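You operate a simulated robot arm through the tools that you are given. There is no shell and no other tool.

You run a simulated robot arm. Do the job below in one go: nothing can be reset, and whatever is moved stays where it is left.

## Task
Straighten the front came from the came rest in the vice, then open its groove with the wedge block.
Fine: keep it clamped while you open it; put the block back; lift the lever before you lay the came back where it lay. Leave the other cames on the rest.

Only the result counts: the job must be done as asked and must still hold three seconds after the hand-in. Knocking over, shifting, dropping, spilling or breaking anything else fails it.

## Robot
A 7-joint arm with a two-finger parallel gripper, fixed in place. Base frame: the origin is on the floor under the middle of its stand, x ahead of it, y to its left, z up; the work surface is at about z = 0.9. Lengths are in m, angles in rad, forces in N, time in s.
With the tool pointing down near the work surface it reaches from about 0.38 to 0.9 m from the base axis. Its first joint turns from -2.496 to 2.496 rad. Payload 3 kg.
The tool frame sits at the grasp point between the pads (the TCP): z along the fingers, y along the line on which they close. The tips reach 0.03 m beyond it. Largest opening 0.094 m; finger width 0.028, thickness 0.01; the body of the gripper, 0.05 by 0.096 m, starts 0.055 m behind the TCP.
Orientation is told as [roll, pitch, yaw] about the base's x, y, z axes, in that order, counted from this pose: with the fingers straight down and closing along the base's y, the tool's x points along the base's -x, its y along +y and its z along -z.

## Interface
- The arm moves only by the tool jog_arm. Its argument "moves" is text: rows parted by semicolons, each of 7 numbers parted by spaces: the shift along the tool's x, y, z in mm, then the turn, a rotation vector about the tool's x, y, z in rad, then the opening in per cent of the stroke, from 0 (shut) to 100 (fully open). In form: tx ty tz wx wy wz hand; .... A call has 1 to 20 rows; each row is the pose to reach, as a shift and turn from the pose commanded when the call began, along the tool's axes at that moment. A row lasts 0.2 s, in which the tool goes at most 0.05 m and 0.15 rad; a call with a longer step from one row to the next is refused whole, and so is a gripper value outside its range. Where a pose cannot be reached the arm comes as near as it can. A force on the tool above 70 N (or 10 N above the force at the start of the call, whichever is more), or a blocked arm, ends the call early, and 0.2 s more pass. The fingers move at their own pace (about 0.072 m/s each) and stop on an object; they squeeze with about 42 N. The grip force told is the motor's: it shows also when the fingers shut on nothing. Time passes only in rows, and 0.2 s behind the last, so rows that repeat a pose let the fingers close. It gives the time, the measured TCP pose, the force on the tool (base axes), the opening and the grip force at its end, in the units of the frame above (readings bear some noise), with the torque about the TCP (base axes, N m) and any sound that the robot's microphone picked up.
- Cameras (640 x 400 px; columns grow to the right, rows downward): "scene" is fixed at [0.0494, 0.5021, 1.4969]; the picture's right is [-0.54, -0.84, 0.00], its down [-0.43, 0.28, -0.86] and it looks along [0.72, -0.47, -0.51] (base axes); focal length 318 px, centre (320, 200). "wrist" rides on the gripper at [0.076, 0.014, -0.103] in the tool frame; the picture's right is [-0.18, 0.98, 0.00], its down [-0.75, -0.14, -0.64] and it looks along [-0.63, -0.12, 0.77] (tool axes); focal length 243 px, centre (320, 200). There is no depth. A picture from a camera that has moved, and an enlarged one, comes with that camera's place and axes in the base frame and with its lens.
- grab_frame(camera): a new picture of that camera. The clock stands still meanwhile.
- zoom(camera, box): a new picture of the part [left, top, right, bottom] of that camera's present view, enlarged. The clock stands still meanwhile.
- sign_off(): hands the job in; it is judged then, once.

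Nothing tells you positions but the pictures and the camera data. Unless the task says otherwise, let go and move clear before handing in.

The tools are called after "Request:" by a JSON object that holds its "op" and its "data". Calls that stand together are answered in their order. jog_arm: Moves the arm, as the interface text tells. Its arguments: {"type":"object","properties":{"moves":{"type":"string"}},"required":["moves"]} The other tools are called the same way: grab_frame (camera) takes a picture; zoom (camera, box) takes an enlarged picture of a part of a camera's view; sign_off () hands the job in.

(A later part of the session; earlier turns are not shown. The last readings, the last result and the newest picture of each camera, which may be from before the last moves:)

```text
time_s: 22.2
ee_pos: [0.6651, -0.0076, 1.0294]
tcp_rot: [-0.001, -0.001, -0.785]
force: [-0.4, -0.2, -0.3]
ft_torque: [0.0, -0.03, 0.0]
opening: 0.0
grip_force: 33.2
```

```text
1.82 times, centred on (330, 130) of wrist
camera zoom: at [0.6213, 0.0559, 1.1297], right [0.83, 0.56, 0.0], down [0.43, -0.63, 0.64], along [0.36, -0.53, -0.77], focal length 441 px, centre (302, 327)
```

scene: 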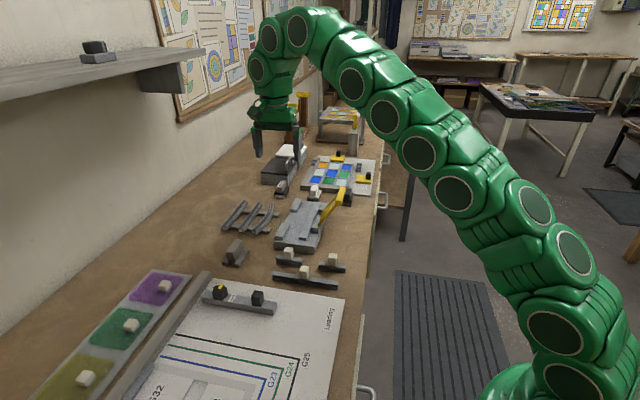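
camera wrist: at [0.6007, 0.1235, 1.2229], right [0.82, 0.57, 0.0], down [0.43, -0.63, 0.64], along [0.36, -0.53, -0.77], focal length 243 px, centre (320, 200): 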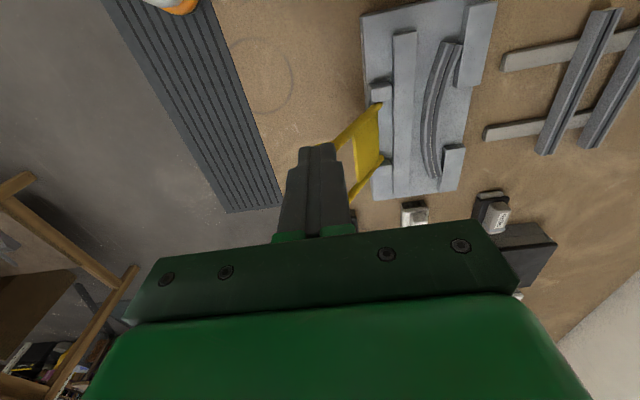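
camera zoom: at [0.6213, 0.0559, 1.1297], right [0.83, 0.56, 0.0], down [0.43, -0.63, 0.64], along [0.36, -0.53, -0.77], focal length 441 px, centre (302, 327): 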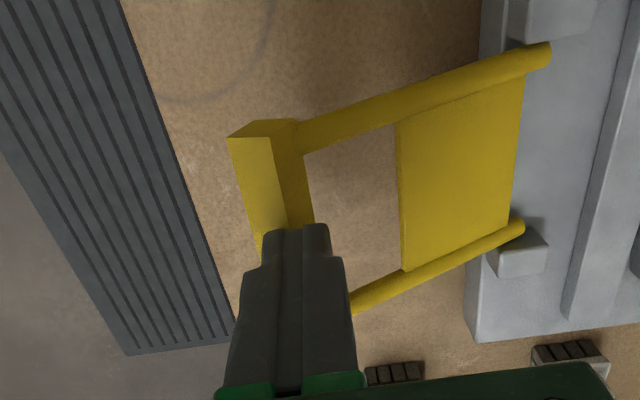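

The jaw has moved about a third of the way and the lever is still easy. I'll keep pressing in smaller steps as the jaw meets the came's bulge.

Request:
{"op": "jog_arm", "data": {"moves": "0 -3 6 0 0 0 0; 0 -6 12 0 0 0 0; 0 -8 18 0 0 0 0; 0 -9 24 0 0 0 0; 0 -9 24 0 0 0 0"}}

Request:
{"op": "zoom", "data": {"camera": "scene", "box": [270, 160, 370, 250]}}

Request:
{"op": "grab_frame", "data": {"camera": "wrist"}}

```text
time_s: 23.4
ee_pos: [0.6594, -0.0152, 1.0054]
tcp_rot: [0.002, 0.0, -0.785]
force: [-0.8, -0.2, -0.7]
ft_torque: [-0.03, 0.0, 0.03]
opening: 0.0
grip_force: 33.2
```

```text
4.44 times, centred on (320, 205) of scene
camera zoom: at [0.0494, 0.5021, 1.4969], right [-0.54, -0.84, 0.0], down [-0.43, 0.28, -0.86], along [0.72, -0.47, -0.51], focal length 1415 px, centre (320, 178)
```

zoom: 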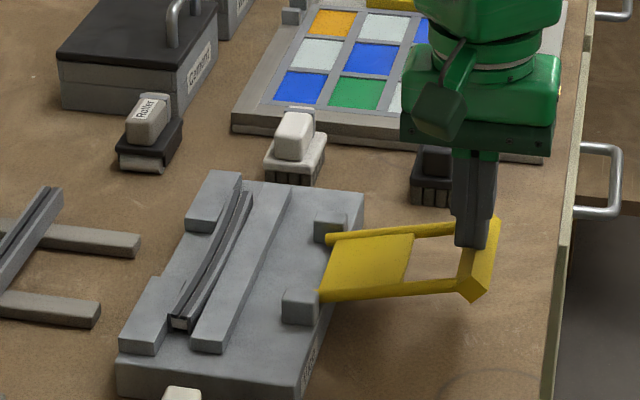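

```text
taken
camera wrist: at [0.6154, 0.0492, 1.1058], right [0.82, 0.57, 0.0], down [0.43, -0.63, 0.64], along [0.36, -0.53, -0.77], focal length 243 px, centre (320, 200)
```

wrist: 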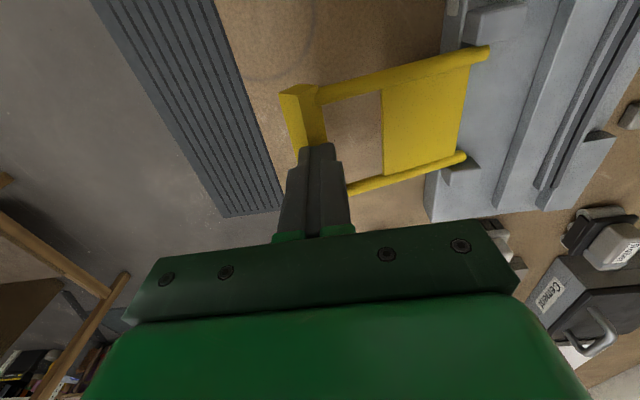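

The came has nearly straightened between the jaw and the blocks. I'll press further until the clamp is firm.

Request:
{"op": "jog_arm", "data": {"moves": "0 -0.5 5 0 0 0 0; 0 -1 10 0 0 0 0; 0 -1 15 0 0 0 0; 0 -1 15 0 0 0 0"}}

Request:
{"op": "zoom", "data": {"camera": "scene", "box": [270, 170, 370, 250]}}

```text
time_s: 24.4
ee_pos: [0.6586, -0.0163, 0.9912]
tcp_rot: [0.002, -0.003, -0.786]
force: [-4.8, -0.6, 25.1]
ft_torque: [-0.14, 0.25, -0.03]
opening: 0.0001
grip_force: 32.7
```

```text
5.00 times, centred on (320, 210) of scene
camera zoom: at [0.0494, 0.5021, 1.4969], right [-0.54, -0.84, 0.0], down [-0.43, 0.28, -0.86], along [0.72, -0.47, -0.51], focal length 1592 px, centre (320, 150)
```

zoom: 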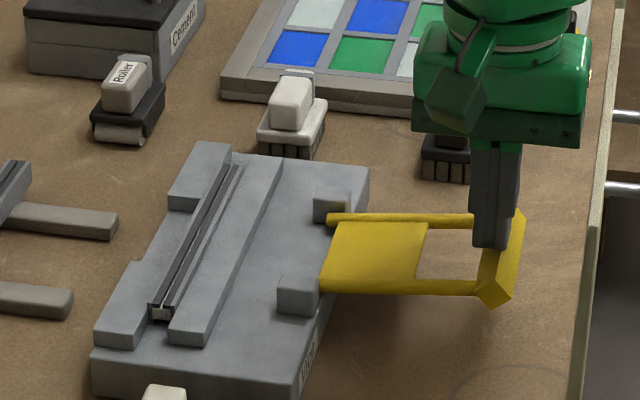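

The came is straight and the lever now resists (25 N). I'll press a few millimetres more to see whether it seats.

Request:
{"op": "jog_arm", "data": {"moves": "0 0 1.5 0 0 0 0; 0 0 3 0 0 0 0; 0 0 3 0 0 0 0"}}

Request:
{"op": "zoom", "data": {"camera": "scene", "box": [270, 190, 320, 250]}}

Request:
{"op": "grab_frame", "data": {"camera": "wrist"}}

```text
time_s: 25.3
ee_pos: [0.6588, -0.0154, 0.9914]
tcp_rot: [0.004, -0.004, -0.786]
force: [-18.4, -0.9, 32.7]
ft_torque: [-0.12, 0.75, -0.04]
opening: 0.0
grip_force: 33.3
stopped in row 3: the force on the tool passed its limit at 72 N (the readings are from after the stop); the commanded pose is now the measured one
```

```text
6.67 times, centred on (295, 220) of scene
camera zoom: at [0.0494, 0.5021, 1.4969], right [-0.54, -0.84, 0.0], down [-0.43, 0.28, -0.86], along [0.72, -0.47, -0.51], focal length 2122 px, centre (487, 67)
```

zoom: 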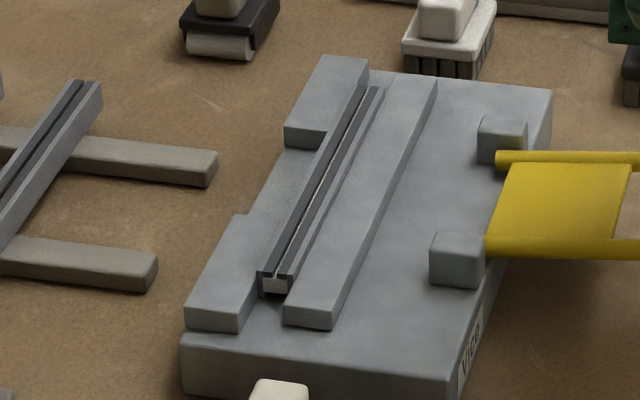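

```text
taken
camera wrist: at [0.614, 0.0485, 1.0914], right [0.82, 0.57, 0.0], down [0.43, -0.63, 0.64], along [0.37, -0.53, -0.76], focal length 243 px, centre (320, 200)
```

wrist: 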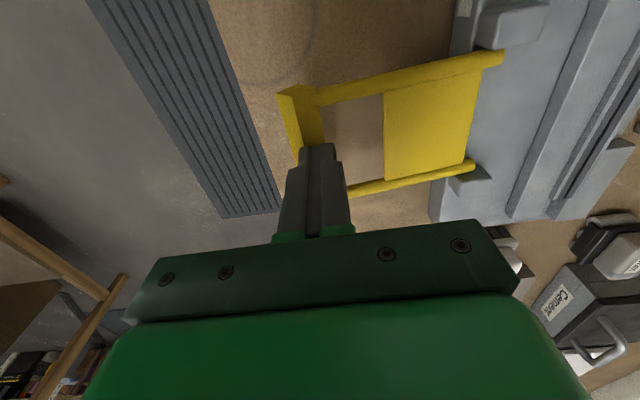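

The lever has hit firm resistance at 72 N and the came looks straight. I'll back the hand off slowly and check that the lever stays down.

Request:
{"op": "jog_arm", "data": {"moves": "0 0 -4 0 0 0 0; 0 0 -10 0 0 0 0; 0 0 -20 0 0 0 0; 0 0 -50 0 0 0 0; 0 0 -80 0 0 0 0; 0 0 -80 0 0 0 0; 0 0 -80 0 0 0 0"}}

Request:
{"op": "zoom", "data": {"camera": "scene", "box": [270, 170, 370, 250]}}

Request:
{"op": "grab_frame", "data": {"camera": "wrist"}}

```text
time_s: 26.9
ee_pos: [0.6583, -0.017, 1.0688]
tcp_rot: [0.001, -0.003, -0.787]
force: [0.1, -0.2, 0.4]
ft_torque: [0.0, 0.02, 0.01]
opening: 0.0001
grip_force: 32.8
```

```text
5.00 times, centred on (320, 210) of scene
camera zoom: at [0.0494, 0.5021, 1.4969], right [-0.54, -0.84, 0.0], down [-0.43, 0.28, -0.86], along [0.72, -0.47, -0.51], focal length 1592 px, centre (320, 150)
```

zoom: 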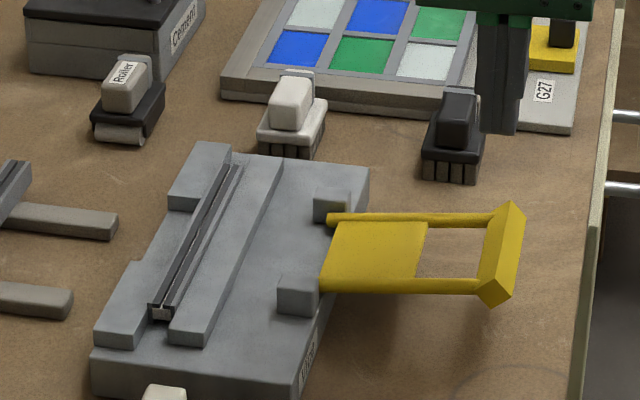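

```text
taken
camera wrist: at [0.6148, 0.0478, 1.1699], right [0.82, 0.57, 0.0], down [0.43, -0.63, 0.64], along [0.37, -0.53, -0.77], focal length 243 px, centre (320, 200)
```

wrist: 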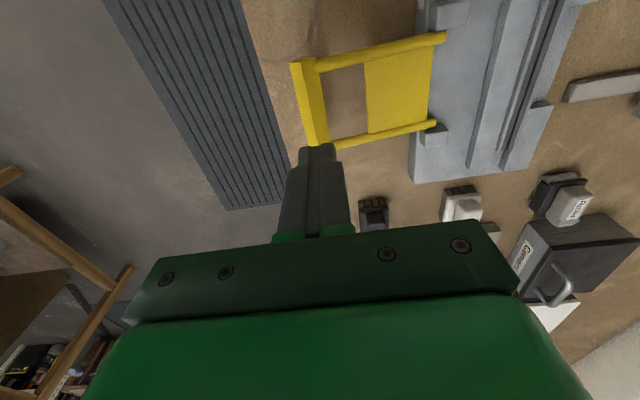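

The lever stays down by itself and the came is clamped straight. Next I'll traverse high over to the wedge block on its stand and open the fingers.

Request:
{"op": "jog_arm", "data": {"moves": "0 0 -30 0.004 0 0 0; 24 38 -40 0.004 0 0 20; 48 76 -40 0.004 0 0 40; 72 114 -40 0.004 0 0 50; 96 152 -40 0.004 0 0 50; 120 190 -40 0.004 0 0 50; 144 228 -40 0.004 0 0 50; 168 266 -40 0.004 0 0 50; 192 305 -30 0.004 0 0 50; 192 305 -10 0.004 0 0 50; 192 305 -10 0.004 0 0 50; 192 305 -10 0.004 0 0 50"}}

Request:
{"op": "grab_frame", "data": {"camera": "wrist"}}

Request:
{"op": "zoom", "data": {"camera": "wrist", "box": [230, 20, 430, 220]}}

```text
time_s: 29.5
ee_pos: [0.7388, 0.3355, 1.0789]
tcp_rot: [-0.001, -0.004, -0.786]
force: [0.3, -0.4, 0.1]
ft_torque: [0.01, -0.01, -0.01]
opening: 0.0471
grip_force: 0.1
```

```text
taken
camera wrist: at [0.6948, 0.3999, 1.1791], right [0.82, 0.57, 0.0], down [0.43, -0.63, 0.64], along [0.36, -0.53, -0.76], focal length 243 px, centre (320, 200)
```

wrist: 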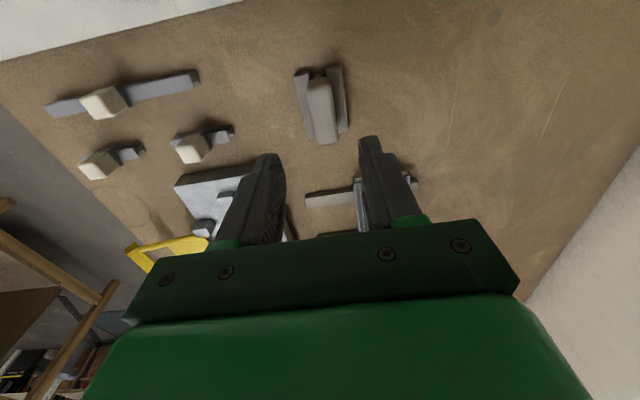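

```text
2.00 times, centred on (330, 120) of wrist
camera zoom: at [0.6948, 0.3999, 1.1791], right [0.82, 0.57, 0.0], down [0.43, -0.63, 0.64], along [0.36, -0.53, -0.76], focal length 485 px, centre (300, 360)
```

zoom: 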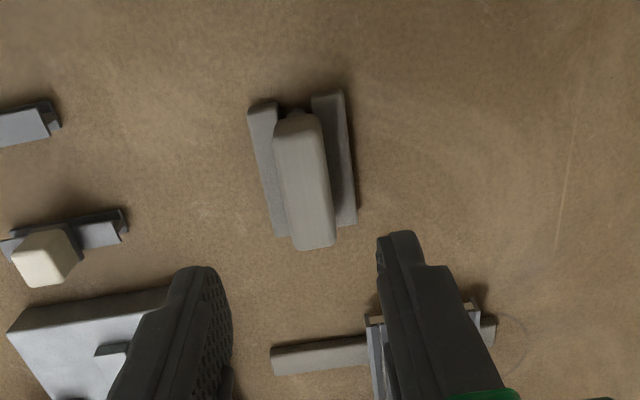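

The wedge block sits centred on its two rails at p≈0.762, q≈0.266–0.325, with its top at about z 0.946. I'll line up over it and come down partway to check.

Request:
{"op": "jog_arm", "data": {"moves": "-11 2 30 0 0 0 50; -11 2 60 0 0 0 50; -11 2 85 0 0 0 50; -11 2 85 0 0 0 50; -11 2 85 0 0 0 50"}}

Request:
{"op": "zoom", "data": {"camera": "wrist", "box": [220, 20, 420, 220]}}

Request:
{"op": "zoom", "data": {"camera": "scene", "box": [210, 220, 270, 275]}}

```text
time_s: 30.7
ee_pos: [0.7473, 0.3286, 0.9934]
tcp_rot: [-0.002, -0.003, -0.784]
force: [-0.6, -0.1, -0.1]
ft_torque: [-0.01, -0.01, -0.01]
opening: 0.0467
grip_force: 0.0
```

```text
2.00 times, centred on (320, 120) of wrist
camera zoom: at [0.7036, 0.3939, 1.0937], right [0.82, 0.57, 0.0], down [0.43, -0.63, 0.64], along [0.36, -0.53, -0.76], focal length 485 px, centre (320, 360)
```

zoom: 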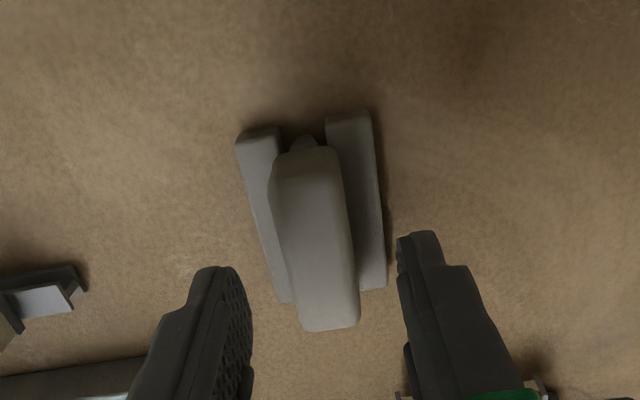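

```text
7.27 times, centred on (240, 248) of scene
camera zoom: at [0.0494, 0.5021, 1.4969], right [-0.54, -0.84, 0.0], down [-0.43, 0.28, -0.86], along [0.72, -0.47, -0.51], focal length 2315 px, centre (902, -146)
```

zoom: 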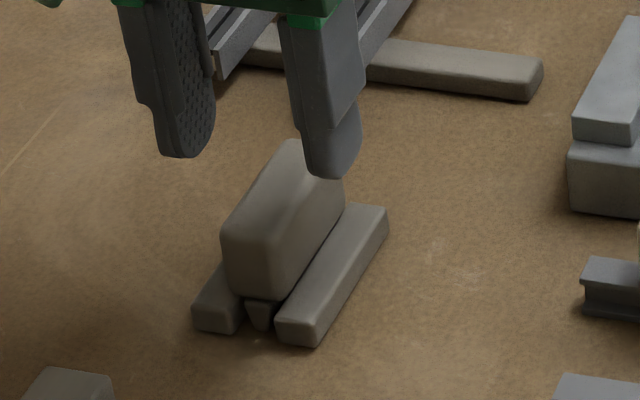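

The block is centred between the fingers. I'll go down so the tips stay just above the rails and close on the block.

Request:
{"op": "jog_arm", "data": {"moves": "0 0 20 0.001 0.003 0 50; 0 0 32 0.001 0.003 0 50; 0 0 38 0.001 0.003 0 50; 0 0 38 0.001 0.003 0 50; 0 0 38 0.001 0.003 0 25; 0 0 38 0.001 0.003 0 0; 0 0 38 0.001 0.003 0 0; 0 0 38 0.001 0.003 0 0"}}

Request:
{"op": "zoom", "data": {"camera": "wrist", "box": [220, 20, 420, 220]}}

Request:
{"op": "zoom", "data": {"camera": "scene", "box": [210, 220, 270, 275]}}

```text
time_s: 32.5
ee_pos: [0.7484, 0.3284, 0.9566]
tcp_rot: [-0.003, 0.0, -0.786]
force: [0.8, 0.2, 0.5]
ft_torque: [0.02, -0.01, -0.03]
opening: 0.0225
grip_force: 42.0
```

```text
2.00 times, centred on (320, 120) of wrist
camera zoom: at [0.7041, 0.3933, 1.0563], right [0.82, 0.57, 0.0], down [0.43, -0.63, 0.64], along [0.36, -0.53, -0.77], focal length 485 px, centre (320, 360)
```

zoom: 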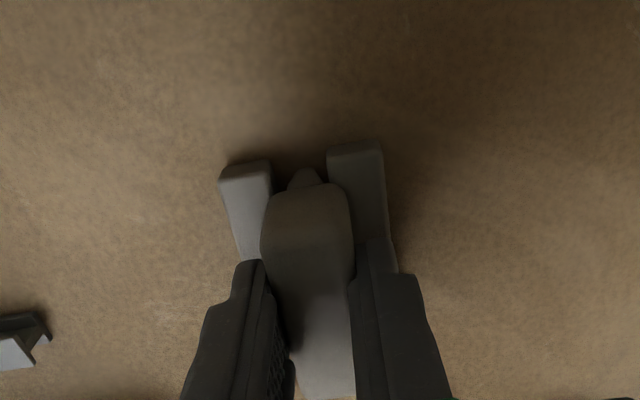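

```text
7.27 times, centred on (240, 248) of scene
camera zoom: at [0.0494, 0.5021, 1.4969], right [-0.54, -0.84, 0.0], down [-0.43, 0.28, -0.86], along [0.72, -0.47, -0.51], focal length 2315 px, centre (902, -146)
```

zoom: 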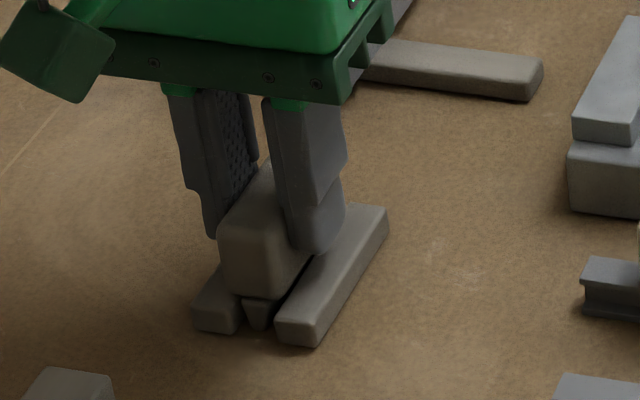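

The block is gripped (22.5 mm wide) without disturbing its stand. I'll lift it clear and look at its keel.

Request:
{"op": "jog_arm", "data": {"moves": "0 0 -4 0 0 0 0; 0 0 -12 0 0 0 0; 0 0 -30 0 0 0 0; 0 0 -60 0 0 0 0; 0 0 -80 0 0 0 0; 0 0 -80 0 0 0 0"}}

Request:
{"op": "zoom", "data": {"camera": "wrist", "box": [220, 20, 420, 220]}}

Request:
{"op": "zoom", "data": {"camera": "scene", "box": [210, 195, 270, 270]}}

```text
time_s: 33.9
ee_pos: [0.7468, 0.3286, 1.0361]
tcp_rot: [-0.003, 0.001, -0.786]
force: [-0.4, 0.7, -0.2]
ft_torque: [0.01, 0.01, 0.02]
opening: 0.0226
grip_force: 42.4
```

```text
2.00 times, centred on (320, 120) of wrist
camera zoom: at [0.7044, 0.3937, 1.1367], right [0.83, 0.56, 0.0], down [0.43, -0.63, 0.64], along [0.36, -0.53, -0.77], focal length 485 px, centre (320, 360)
```

zoom: 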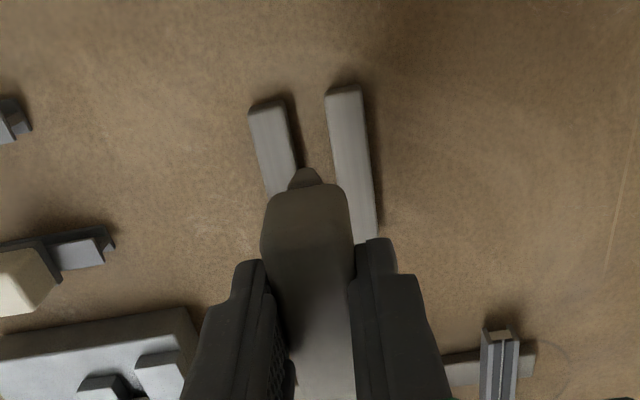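

```text
5.33 times, centred on (240, 232) of scene
camera zoom: at [0.0494, 0.5021, 1.4969], right [-0.54, -0.84, 0.0], down [-0.43, 0.28, -0.86], along [0.72, -0.47, -0.51], focal length 1698 px, centre (747, 27)
```

zoom: 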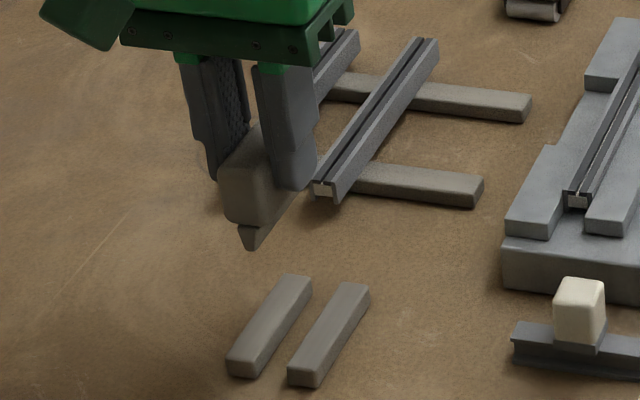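

I'll enlarge the keel to measure its depth below the hand, and the clamped came's near end where it will enter.

Request:
{"op": "zoom", "data": {"camera": "scene", "box": [225, 210, 260, 245]}}

Request:
{"op": "zoom", "data": {"camera": "wrist", "box": [270, 90, 360, 170]}}

Request:
{"op": "zoom", "data": {"camera": "scene", "box": [275, 190, 315, 245]}}

```text
11.43 times, centred on (242, 228) of scene
camera zoom: at [0.0494, 0.5021, 1.4969], right [-0.54, -0.84, 0.0], down [-0.43, 0.28, -0.86], along [0.72, -0.47, -0.51], focal length 3638 px, centre (1206, -114)
```

zoom: 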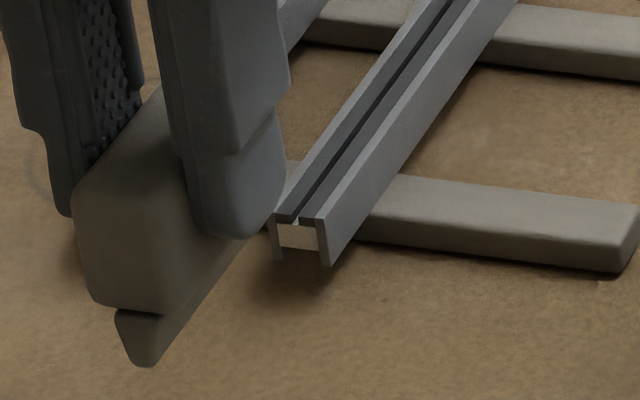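

```text
5.00 times, centred on (315, 130) of wrist
camera zoom: at [0.7044, 0.3937, 1.1367], right [0.83, 0.56, 0.0], down [0.43, -0.63, 0.64], along [0.36, -0.53, -0.77], focal length 1213 px, centre (345, 550)
```

zoom: 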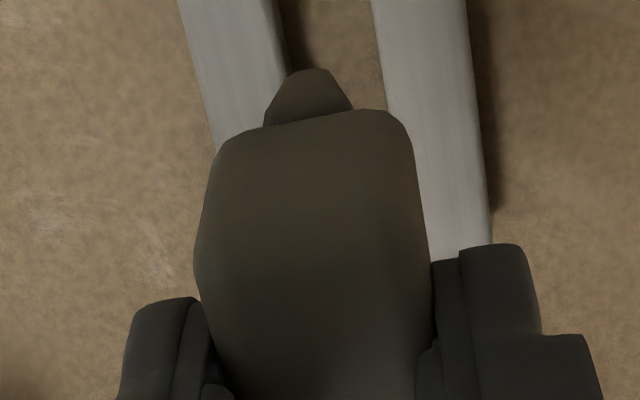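

```text
7.27 times, centred on (295, 218) of scene
camera zoom: at [0.0494, 0.5021, 1.4969], right [-0.54, -0.84, 0.0], down [-0.43, 0.28, -0.86], along [0.72, -0.47, -0.51], focal length 2315 px, centre (502, 73)
```

zoom: 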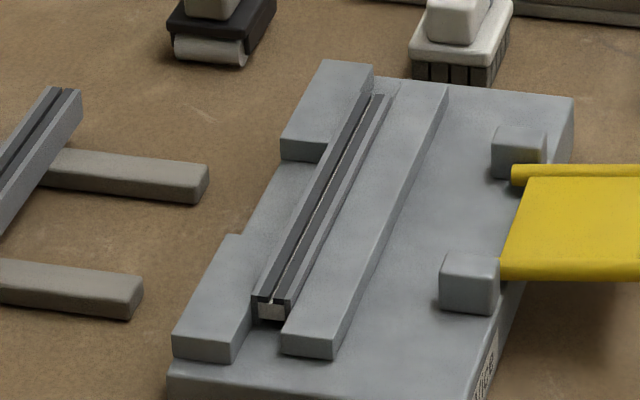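

The keel is a tapered wedge about 12 mm deep under the block, parallel to the came. I'll carry the block above the clamped came, toward its far half, so I can line up the keel with the groove in the wrist view.

Request:
{"op": "jog_arm", "data": {"moves": "-34 -21 -5 0 0 0 0; -68 -42 -5 0 0 0 0; -102 -63 -5 0 0 0 0; -136 -84 -5 0 0 0 0; -170 -105 -5 0 0 0 0; -203 -124.4 -5 0 0 0 0; -203 -124.4 0 0 0 0 0; -203 -124.4 0 0 0 0 0"}}

Request:
{"op": "zoom", "data": {"camera": "wrist", "box": [230, 0, 400, 190]}}

Request:
{"op": "zoom", "data": {"camera": "scene", "box": [270, 170, 330, 245]}}

```text
time_s: 35.7
ee_pos: [0.804, 0.0974, 1.0369]
tcp_rot: [-0.002, 0.0, -0.785]
force: [0.2, 0.8, 0.2]
ft_torque: [0.0, 0.0, 0.03]
opening: 0.023
grip_force: 42.0
```

```text
2.11 times, centred on (315, 95) of wrist
camera zoom: at [0.7609, 0.162, 1.1369], right [0.82, 0.57, 0.0], down [0.43, -0.63, 0.64], along [0.36, -0.53, -0.77], focal length 511 px, centre (330, 421)
```

zoom: 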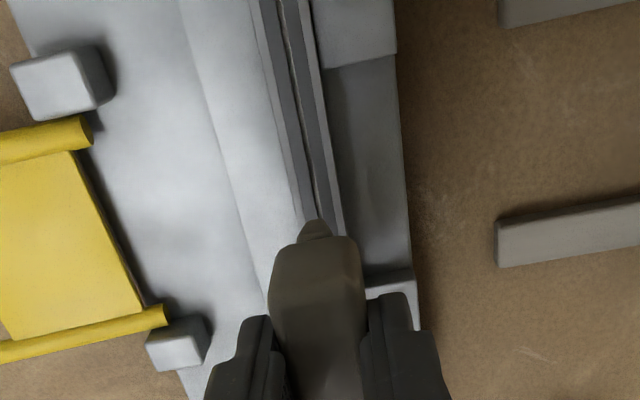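

```text
5.33 times, centred on (300, 208) of scene
camera zoom: at [0.0494, 0.5021, 1.4969], right [-0.54, -0.84, 0.0], down [-0.43, 0.28, -0.86], along [0.72, -0.47, -0.51], focal length 1698 px, centre (427, 160)
```

zoom: 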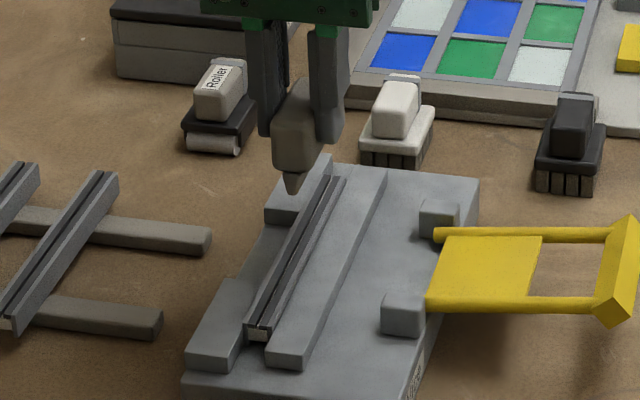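

The groove runs at p≈0.637, and the keel appears about 2 mm too far in. I'll lower to a few millimetres above the came and compare them directly.

Request:
{"op": "jog_arm", "data": {"moves": "0 -1 15 0 0 0 0; 0 -1 28 0 0 0 0; 0 -1 35 0 0 0 0; 0 -1 35 0 0 0 0"}}

Request:
{"op": "zoom", "data": {"camera": "wrist", "box": [270, 40, 370, 140]}}

Request:
{"op": "zoom", "data": {"camera": "scene", "box": [275, 180, 320, 240]}}

```text
time_s: 36.7
ee_pos: [0.8022, 0.0966, 1.001]
tcp_rot: [-0.003, -0.001, -0.785]
force: [-1.9, -0.2, 8.9]
ft_torque: [0.05, 0.09, 0.0]
opening: 0.0226
grip_force: 41.8
```

```text
4.00 times, centred on (320, 90) of wrist
camera zoom: at [0.7592, 0.1611, 1.102], right [0.82, 0.57, 0.0], down [0.43, -0.63, 0.64], along [0.36, -0.53, -0.77], focal length 970 px, centre (320, 640)
```

zoom: 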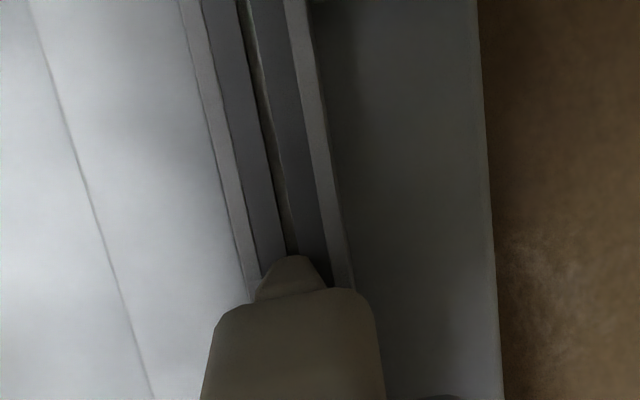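

```text
6.67 times, centred on (298, 210) of scene
camera zoom: at [0.0494, 0.5021, 1.4969], right [-0.54, -0.84, 0.0], down [-0.43, 0.28, -0.86], along [0.72, -0.47, -0.51], focal length 2122 px, centre (470, 133)
```

zoom: 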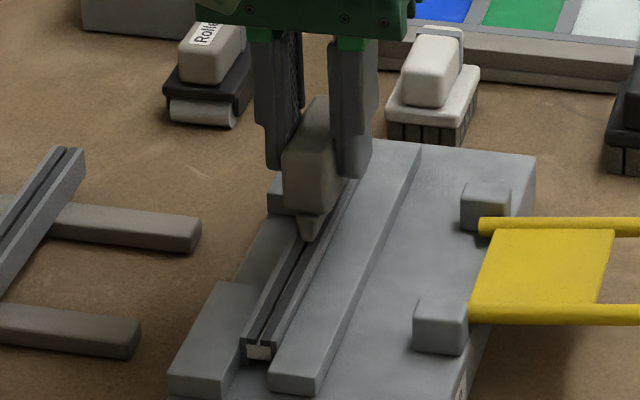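

The keel touched the came at this height (about 9 N) and sits within about 0.3 mm of the groove line. I'll raise it a little and slide to the near end of the came to start the pass there.

Request:
{"op": "jog_arm", "data": {"moves": "0 -0.3 -8 0 0 0 0; 30 -0.3 -10 0 0 0 0; 60 -0.3 -10 0 0 0 0; 84 -0.3 -10 0 0 0 0; 84 -0.3 -6 0 0 0 0; 84 -0.3 -6 0 0 0 0"}}

Request:
{"op": "zoom", "data": {"camera": "wrist", "box": [260, 20, 380, 140]}}

Request:
{"op": "zoom", "data": {"camera": "scene", "box": [265, 190, 315, 250]}}

```text
time_s: 38.1
ee_pos: [0.7418, 0.1554, 1.0063]
tcp_rot: [-0.003, -0.002, -0.785]
force: [-0.2, -0.8, -1.3]
ft_torque: [0.02, 0.01, -0.01]
opening: 0.0227
grip_force: 41.6
```

```text
3.33 times, centred on (320, 80) of wrist
camera zoom: at [0.699, 0.2199, 1.1076], right [0.82, 0.57, 0.0], down [0.43, -0.63, 0.64], along [0.36, -0.53, -0.77], focal length 809 px, centre (320, 600)
```

zoom: 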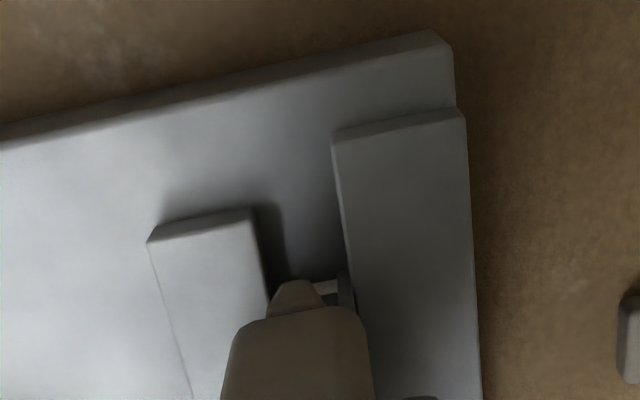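

```text
6.67 times, centred on (290, 220) of scene
camera zoom: at [0.0494, 0.5021, 1.4969], right [-0.54, -0.84, 0.0], down [-0.43, 0.28, -0.86], along [0.72, -0.47, -0.51], focal length 2122 px, centre (520, 67)
```

zoom: 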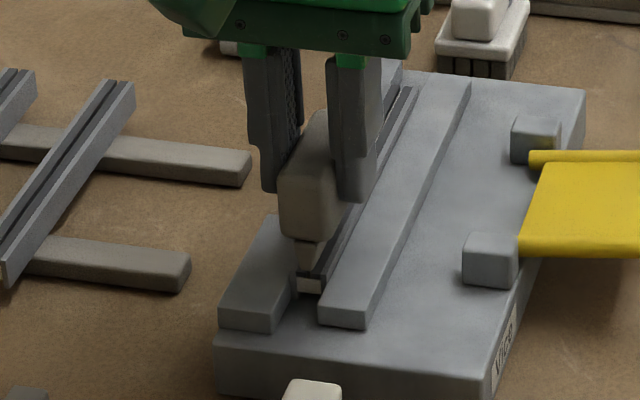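

At the near end the keel looks slightly to the jaw side of the groove, but the came's end hides it. I'll shift 25 mm along so the groove ahead of the keel is visible and compare again.

Request:
{"op": "jog_arm", "data": {"moves": "-25 0 0 0 0 0 0; -25 0 0 0 0 0 0; -25 0 0 0 0 0 0"}}

Request:
{"op": "zoom", "data": {"camera": "wrist", "box": [270, 30, 370, 130]}}

Request:
{"op": "zoom", "data": {"camera": "scene", "box": [275, 200, 315, 245]}}

```text
time_s: 38.9
ee_pos: [0.7613, 0.1381, 1.0076]
tcp_rot: [-0.004, 0.0, -0.785]
force: [0.2, 0.4, -0.5]
ft_torque: [-0.02, 0.03, 0.02]
opening: 0.0226
grip_force: 41.9
```

```text
4.00 times, centred on (320, 80) of wrist
camera zoom: at [0.7169, 0.2023, 1.1084], right [0.82, 0.57, 0.0], down [0.43, -0.63, 0.64], along [0.36, -0.53, -0.77], focal length 970 px, centre (320, 680)
```

zoom: 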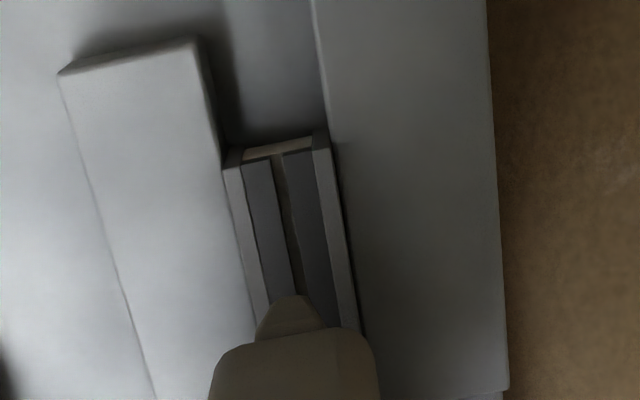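

```text
8.89 times, centred on (295, 222) of scene
camera zoom: at [0.0494, 0.5021, 1.4969], right [-0.54, -0.84, 0.0], down [-0.43, 0.28, -0.86], along [0.72, -0.47, -0.51], focal length 2829 px, centre (542, 0)
```

zoom: 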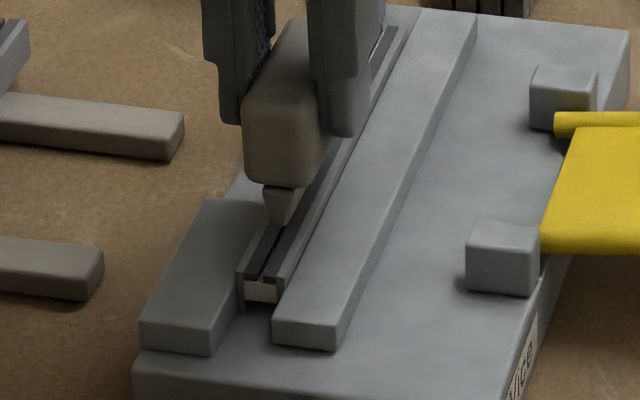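

The keel and groove line up within about 0.3 mm here. I'll go back so the keel's near end is flush with the came's end, then press down in small steps.

Request:
{"op": "jog_arm", "data": {"moves": "22 0.4 0 0 0 0 0; 22 0.4 3 0 0 0 0; 22 0.4 5 0 0 0 0; 22 0.4 6 0 0 0 0; 22 0.4 7 0 0 0 0; 22 0.4 7 0 0 0 0"}}

Request:
{"op": "zoom", "data": {"camera": "scene", "box": [275, 200, 315, 245]}}

Request:
{"op": "zoom", "data": {"camera": "wrist", "box": [270, 40, 370, 140]}}

```text
time_s: 40.3
ee_pos: [0.7455, 0.1539, 1.0012]
tcp_rot: [-0.002, 0.0, -0.786]
force: [-3.3, -1.1, 14.2]
ft_torque: [-0.06, 0.17, -0.04]
opening: 0.0229
grip_force: 42.0
```

```text
8.89 times, centred on (295, 222) of scene
camera zoom: at [0.0494, 0.5021, 1.4969], right [-0.54, -0.84, 0.0], down [-0.43, 0.28, -0.86], along [0.72, -0.47, -0.51], focal length 2829 px, centre (542, 0)
```

zoom: 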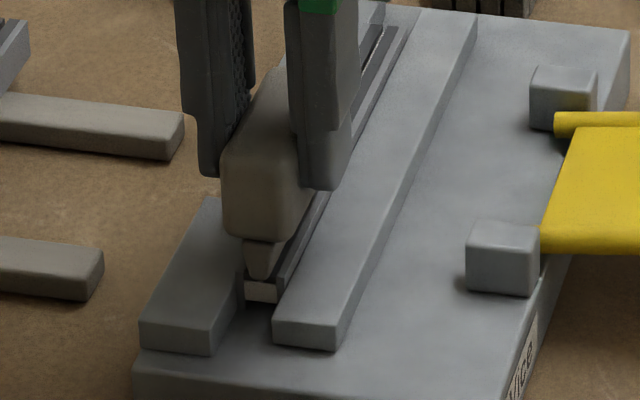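

```text
4.00 times, centred on (320, 90) of wrist
camera zoom: at [0.7015, 0.2183, 1.1019], right [0.83, 0.56, 0.0], down [0.43, -0.63, 0.64], along [0.36, -0.53, -0.77], focal length 970 px, centre (320, 640)
```

zoom: 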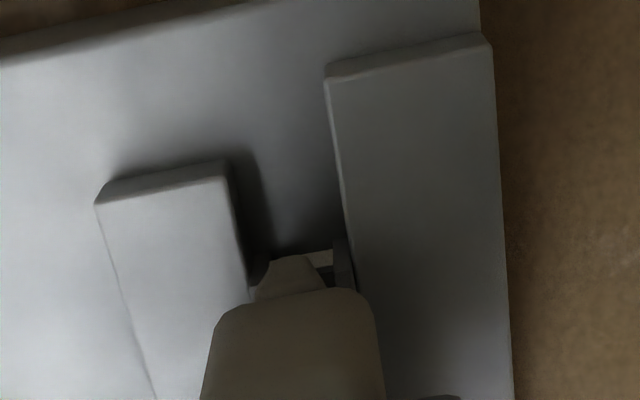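

Contact is at the expected height. I'll enlarge the wrist view to check that the keel is over the slot at this end.

Request:
{"op": "zoom", "data": {"camera": "wrist", "box": [295, 90, 345, 130]}}

Request:
{"op": "zoom", "data": {"camera": "scene", "box": [287, 220, 307, 242]}}

```text
10.00 times, centred on (320, 110) of wrist
camera zoom: at [0.7015, 0.2183, 1.1019], right [0.83, 0.56, 0.0], down [0.43, -0.63, 0.64], along [0.36, -0.53, -0.77], focal length 2426 px, centre (320, 1100)
```

zoom: 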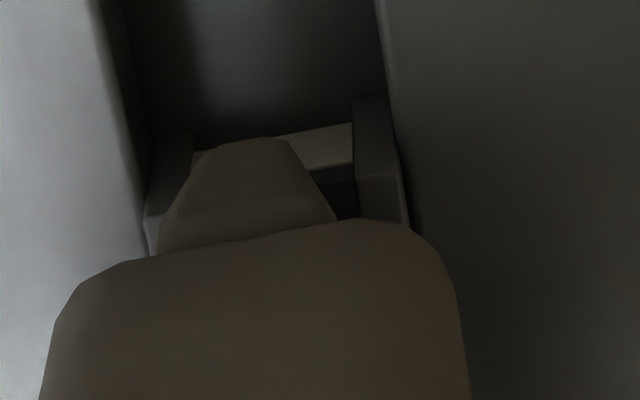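

```text
16.00 times, centred on (297, 231) of scene
camera zoom: at [0.0494, 0.5021, 1.4969], right [-0.54, -0.84, 0.0], down [-0.43, 0.28, -0.86], along [0.72, -0.47, -0.51], focal length 5093 px, centre (688, -296)
```

zoom: 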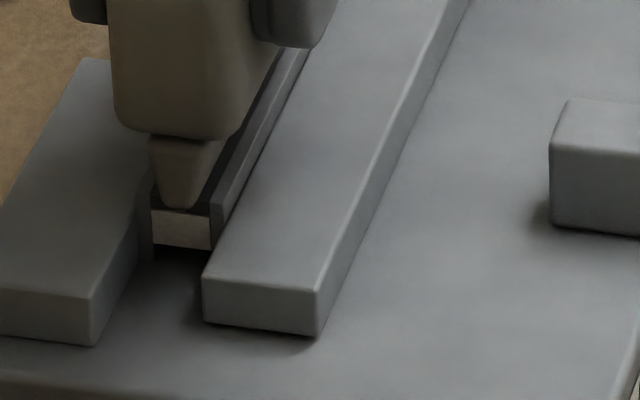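

The keel is inside the came's recess, perhaps 0.5–0.8 mm toward the jaw. I'll ease off, shift 0.6 mm, and press down again with more depth.

Request:
{"op": "jog_arm", "data": {"moves": "0 0 -2 0 0 0 0; 0 0.6 -2 0 0 0 0; 0 0.6 0 0 0 0 0; 0 0.6 1 0 0 0 0; 0 0.6 2 0 0 0 0; 0 0.6 2 0 0 0 0"}}

Request:
{"op": "zoom", "data": {"camera": "wrist", "box": [295, 90, 345, 130]}}

Request:
{"op": "zoom", "data": {"camera": "scene", "box": [287, 220, 307, 242]}}

```text
time_s: 41.7
ee_pos: [0.7471, 0.155, 1.0]
tcp_rot: [0.002, -0.002, -0.785]
force: [-4.5, 1.2, 45.9]
ft_torque: [-0.09, 0.12, -0.01]
opening: 0.0232
grip_force: 41.7
```

```text
10.00 times, centred on (320, 110) of wrist
camera zoom: at [0.7019, 0.2188, 1.1009], right [0.82, 0.57, 0.0], down [0.43, -0.63, 0.64], along [0.36, -0.53, -0.77], focal length 2426 px, centre (320, 1100)
```

zoom: 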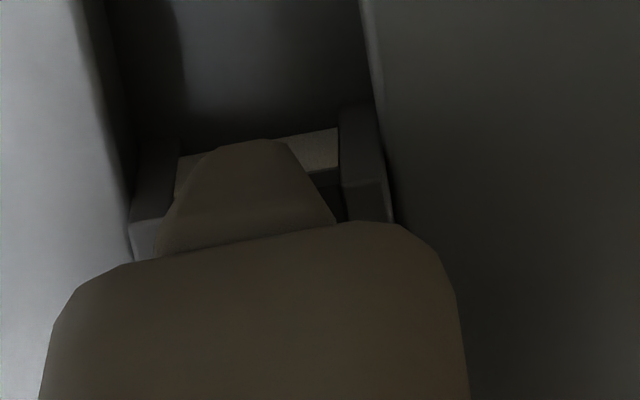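

```text
16.00 times, centred on (297, 231) of scene
camera zoom: at [0.0494, 0.5021, 1.4969], right [-0.54, -0.84, 0.0], down [-0.43, 0.28, -0.86], along [0.72, -0.47, -0.51], focal length 5093 px, centre (688, -296)
```

zoom: 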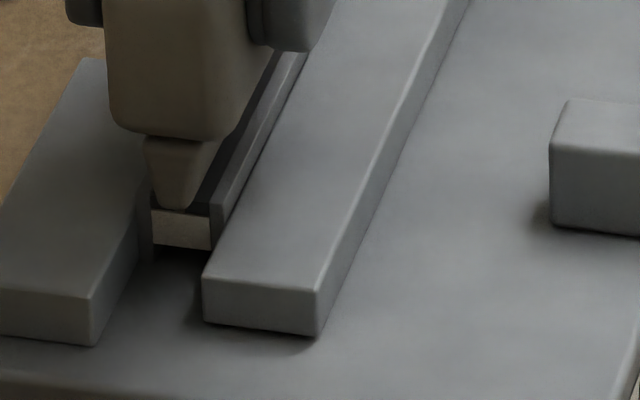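

The keel is seated on the groove floor (46 N when pressed) and is now centred. I'll ease the pressure a bit and slide it along the groove toward the far end.

Request:
{"op": "jog_arm", "data": {"moves": "0 0 -1 0 0 0 0; -6 -0.1 -1 0 0 0 0; -12 -0.1 -1 0 0 0 0; -18 -0.2 -1 0 0 0 0; -24 -0.2 -1 0 0 0 0; -30 -0.3 -1 0 0 0 0; -36 -0.4 -1 0 0 0 0; -42 -0.4 -1 0 0 0 0; -48 -0.5 -1 0 0 0 0; -54 -0.5 -1 0 0 0 0; -60 -0.6 -1 0 0 0 0; -60 -0.6 -1 0 0 0 0"}}

Request:
{"op": "zoom", "data": {"camera": "wrist", "box": [260, 20, 360, 130]}}

Request:
{"op": "zoom", "data": {"camera": "scene", "box": [275, 195, 315, 245]}}

```text
time_s: 44.3
ee_pos: [0.7886, 0.112, 0.9992]
tcp_rot: [-0.003, 0.0, -0.784]
force: [-4.4, 2.9, 20.7]
ft_torque: [0.08, 0.04, 0.05]
opening: 0.0228
grip_force: 41.5
```

```text
3.64 times, centred on (310, 75) of wrist
camera zoom: at [0.7441, 0.1761, 1.1], right [0.82, 0.57, 0.0], down [0.43, -0.63, 0.64], along [0.36, -0.53, -0.77], focal length 882 px, centre (356, 654)
```

zoom: 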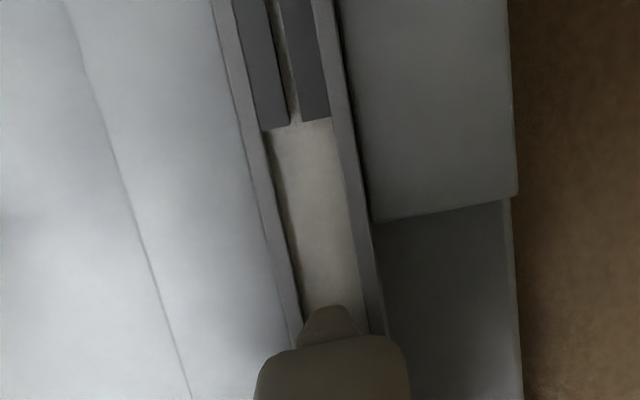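

```text
8.00 times, centred on (295, 220) of scene
camera zoom: at [0.0494, 0.5021, 1.4969], right [-0.54, -0.84, 0.0], down [-0.43, 0.28, -0.86], along [0.72, -0.47, -0.51], focal length 2546 px, centre (520, 40)
```

zoom: 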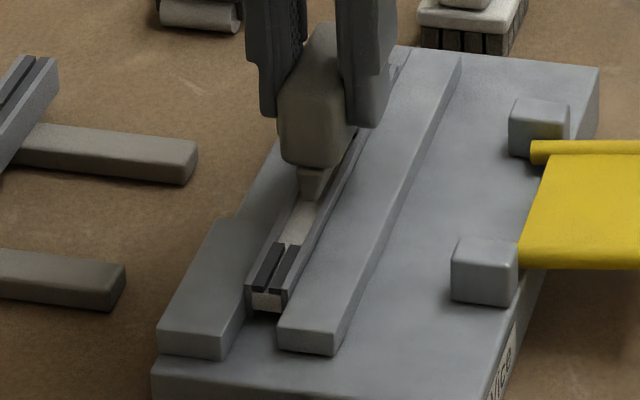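

It works: behind the wedge the groove is open, with only the first 20 mm at the near end still shut because the block's middle began beyond it. I'll carry on past the far end, then come back to do the near end.

Request:
{"op": "jog_arm", "data": {"moves": "-8 0.1 0 0 0 0 0; -16 0.2 0 0 0 0 0; -24 0.3 0 0 0 0 0; -32 0.3 0 0 0 0 0; -40 0.3 0 0 0 0 0; -48 0.3 0 0 0 0 0; -56 0.3 0 0 0 0 0; -64 0.3 0 0 0 0 0; -70 0.3 0 0 0 0 0; -70 0.3 0 0 0 0 0"}}

Request:
{"op": "zoom", "data": {"camera": "wrist", "box": [260, 0, 380, 130]}}

Request:
{"op": "zoom", "data": {"camera": "scene", "box": [275, 185, 325, 245]}}

```text
time_s: 46.5
ee_pos: [0.8361, 0.0641, 0.9987]
tcp_rot: [-0.001, 0.0, -0.782]
force: [-3.6, 4.8, 12.9]
ft_torque: [0.28, 0.21, -0.01]
opening: 0.0227
grip_force: 41.5
```

```text
3.08 times, centred on (320, 65) of wrist
camera zoom: at [0.7935, 0.1273, 1.1], right [0.82, 0.57, 0.0], down [0.44, -0.63, 0.64], along [0.36, -0.53, -0.77], focal length 746 px, centre (320, 615)
```

zoom: 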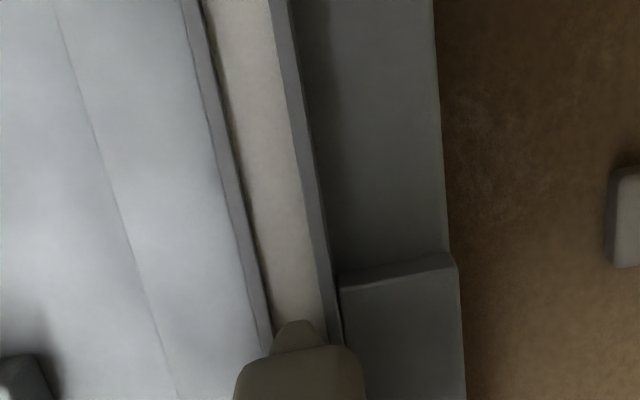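

```text
6.67 times, centred on (300, 215) of scene
camera zoom: at [0.0494, 0.5021, 1.4969], right [-0.54, -0.84, 0.0], down [-0.43, 0.28, -0.86], along [0.72, -0.47, -0.51], focal length 2122 px, centre (453, 100)
```

zoom: 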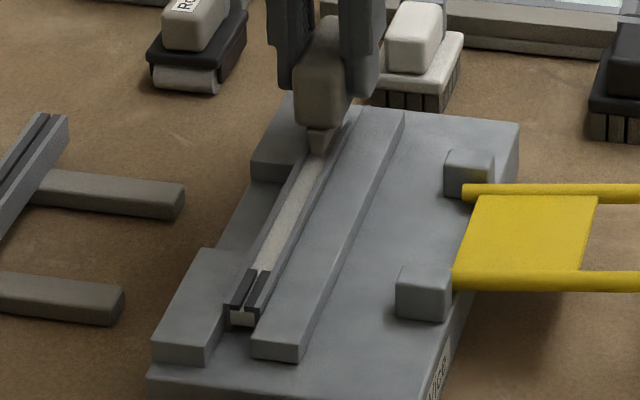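

The groove is open along the middle. I'll continue 20 mm so the block's middle passes the far end.

Request:
{"op": "jog_arm", "data": {"moves": "-5 0 0 0 0 0 0; -10 0 0 0 0 0 0; -15 0 0 0 0 0 0; -20 0 0 0 0 0 0; -20 0 0 0 0 0 0"}}

Request:
{"op": "zoom", "data": {"camera": "scene", "box": [275, 175, 325, 235]}}

Request:
{"op": "zoom", "data": {"camera": "wrist", "box": [260, 0, 380, 130]}}

```text
time_s: 47.7
ee_pos: [0.8527, 0.0478, 1.001]
tcp_rot: [-0.004, -0.001, -0.786]
force: [1.4, 1.1, 4.5]
ft_torque: [0.08, 0.02, -0.02]
opening: 0.0226
grip_force: 42.2
```

```text
6.67 times, centred on (300, 205) of scene
camera zoom: at [0.0494, 0.5021, 1.4969], right [-0.54, -0.84, 0.0], down [-0.43, 0.28, -0.86], along [0.72, -0.47, -0.51], focal length 2122 px, centre (453, 167)
```

zoom: 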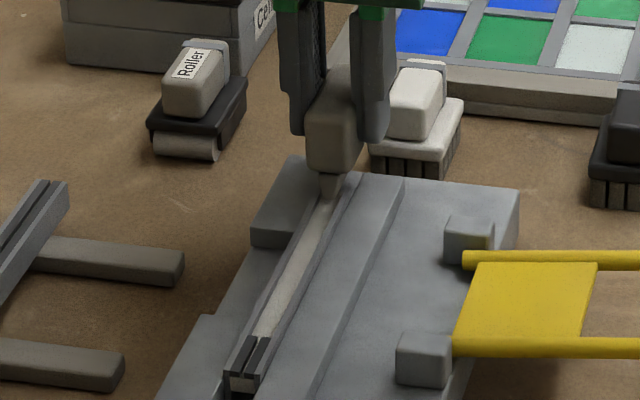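

```text
3.08 times, centred on (320, 65) of wrist
camera zoom: at [0.8081, 0.1124, 1.1], right [0.83, 0.56, 0.0], down [0.43, -0.63, 0.64], along [0.36, -0.53, -0.77], focal length 746 px, centre (320, 615)
```

zoom: 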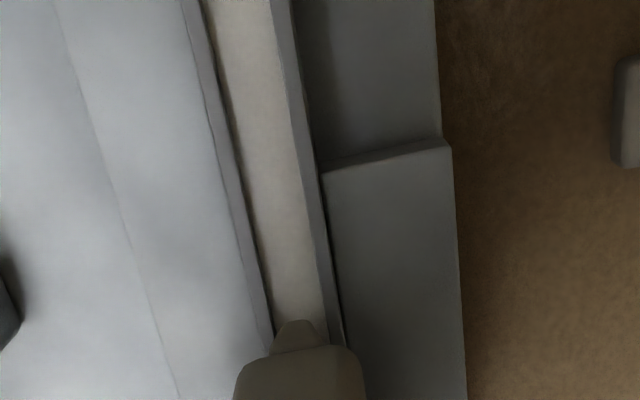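

The wedge's middle has passed the far end. I'll raise it, go back to the opened part near the other end, lower it in again and slide out past the near end to open the last 20 mm.

Request:
{"op": "jog_arm", "data": {"moves": "0 0 -6 0 0 0 0; 0 0 -15 0 0 0 0; 40 0 -15 0 0 0 0; 80 0.2 -15 0 0 0 0; 115 0.4 -15 0 0 0 0; 115 0.4 -8 0 0 0 0; 115 0.4 -8 0 0 0 0"}}

Request:
{"op": "zoom", "data": {"camera": "wrist", "box": [270, 20, 370, 130]}}

Request:
{"op": "zoom", "data": {"camera": "scene", "box": [275, 185, 325, 245]}}

```text
time_s: 49.3
ee_pos: [0.771, 0.1298, 1.0074]
tcp_rot: [-0.004, 0.0, -0.785]
force: [-0.4, -0.5, -1.5]
ft_torque: [-0.01, 0.01, -0.01]
opening: 0.0229
grip_force: 42.3
```

```text
3.64 times, centred on (320, 75) of wrist
camera zoom: at [0.7271, 0.1941, 1.108], right [0.82, 0.57, 0.0], down [0.43, -0.63, 0.64], along [0.36, -0.53, -0.77], focal length 882 px, centre (320, 654)
```

zoom: 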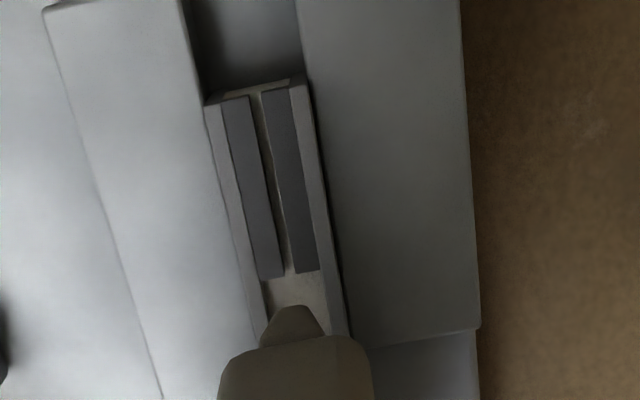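

```text
6.67 times, centred on (300, 215) of scene
camera zoom: at [0.0494, 0.5021, 1.4969], right [-0.54, -0.84, 0.0], down [-0.43, 0.28, -0.86], along [0.72, -0.47, -0.51], focal length 2122 px, centre (453, 100)
```

zoom: 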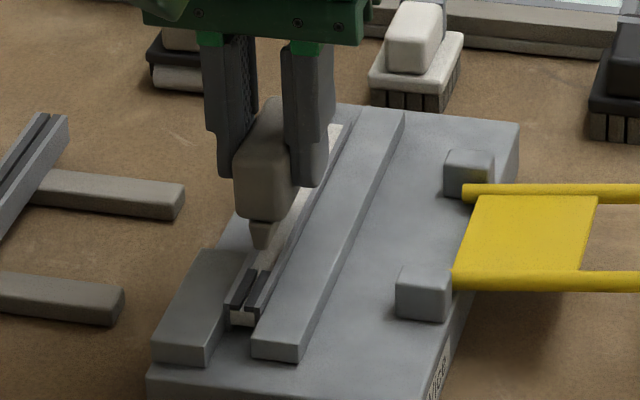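

Only one short section of lips remains at the near end. I'll shift 0.6 mm, lower the keel into the opened groove and slide toward and past the near end.

Request:
{"op": "jog_arm", "data": {"moves": "0 0.6 4 0 0 0 0; 0 0.6 7.5 0 0 0 0; 0 0.6 7.8 0 0 0 0; 6 0.6 7.8 0 0 0 0; 12 0.6 7.8 0 0 0 0; 18 0.6 7.8 0 0 0 0; 24 0.6 7.8 0 0 0 0; 30 0.6 7.8 0 0 0 0; 36 0.6 7.8 0 0 0 0; 42 0.6 7.8 0 0 0 0; 48 0.6 7.8 0 0 0 0; 48 0.6 7.8 0 0 0 0"}}

Request:
{"op": "zoom", "data": {"camera": "wrist", "box": [270, 20, 370, 130]}}

Request:
{"op": "zoom", "data": {"camera": "scene", "box": [275, 185, 325, 245]}}

```text
time_s: 51.9
ee_pos: [0.7378, 0.1645, 0.9981]
tcp_rot: [-0.002, 0.001, -0.786]
force: [1.0, -0.8, 1.1]
ft_torque: [-0.04, -0.04, 0.01]
opening: 0.0229
grip_force: 41.9
```

```text
3.64 times, centred on (320, 75) of wrist
camera zoom: at [0.6937, 0.2288, 1.1002], right [0.83, 0.56, 0.0], down [0.43, -0.63, 0.64], along [0.36, -0.53, -0.77], focal length 882 px, centre (320, 654)
```

zoom: 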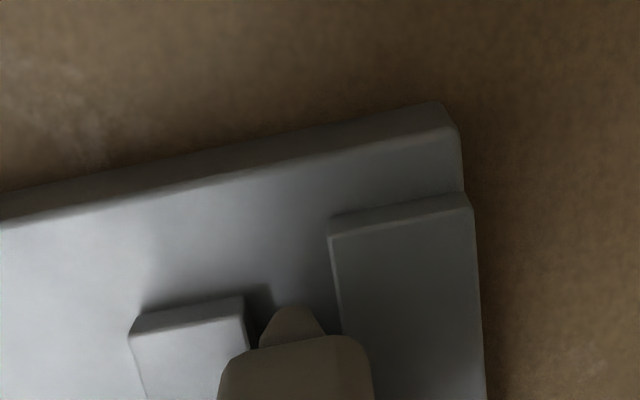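

```text
6.67 times, centred on (300, 215) of scene
camera zoom: at [0.0494, 0.5021, 1.4969], right [-0.54, -0.84, 0.0], down [-0.43, 0.28, -0.86], along [0.72, -0.47, -0.51], focal length 2122 px, centre (453, 100)
```

zoom: 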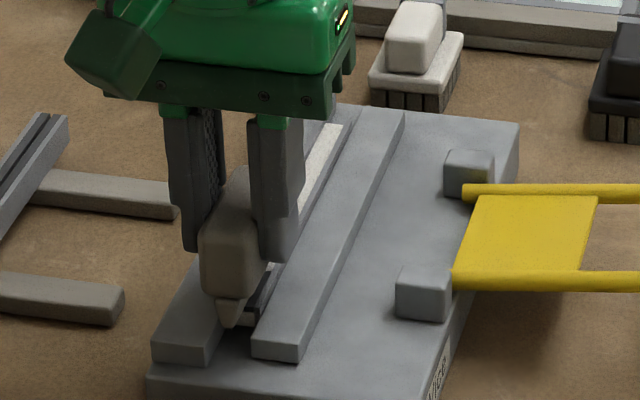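

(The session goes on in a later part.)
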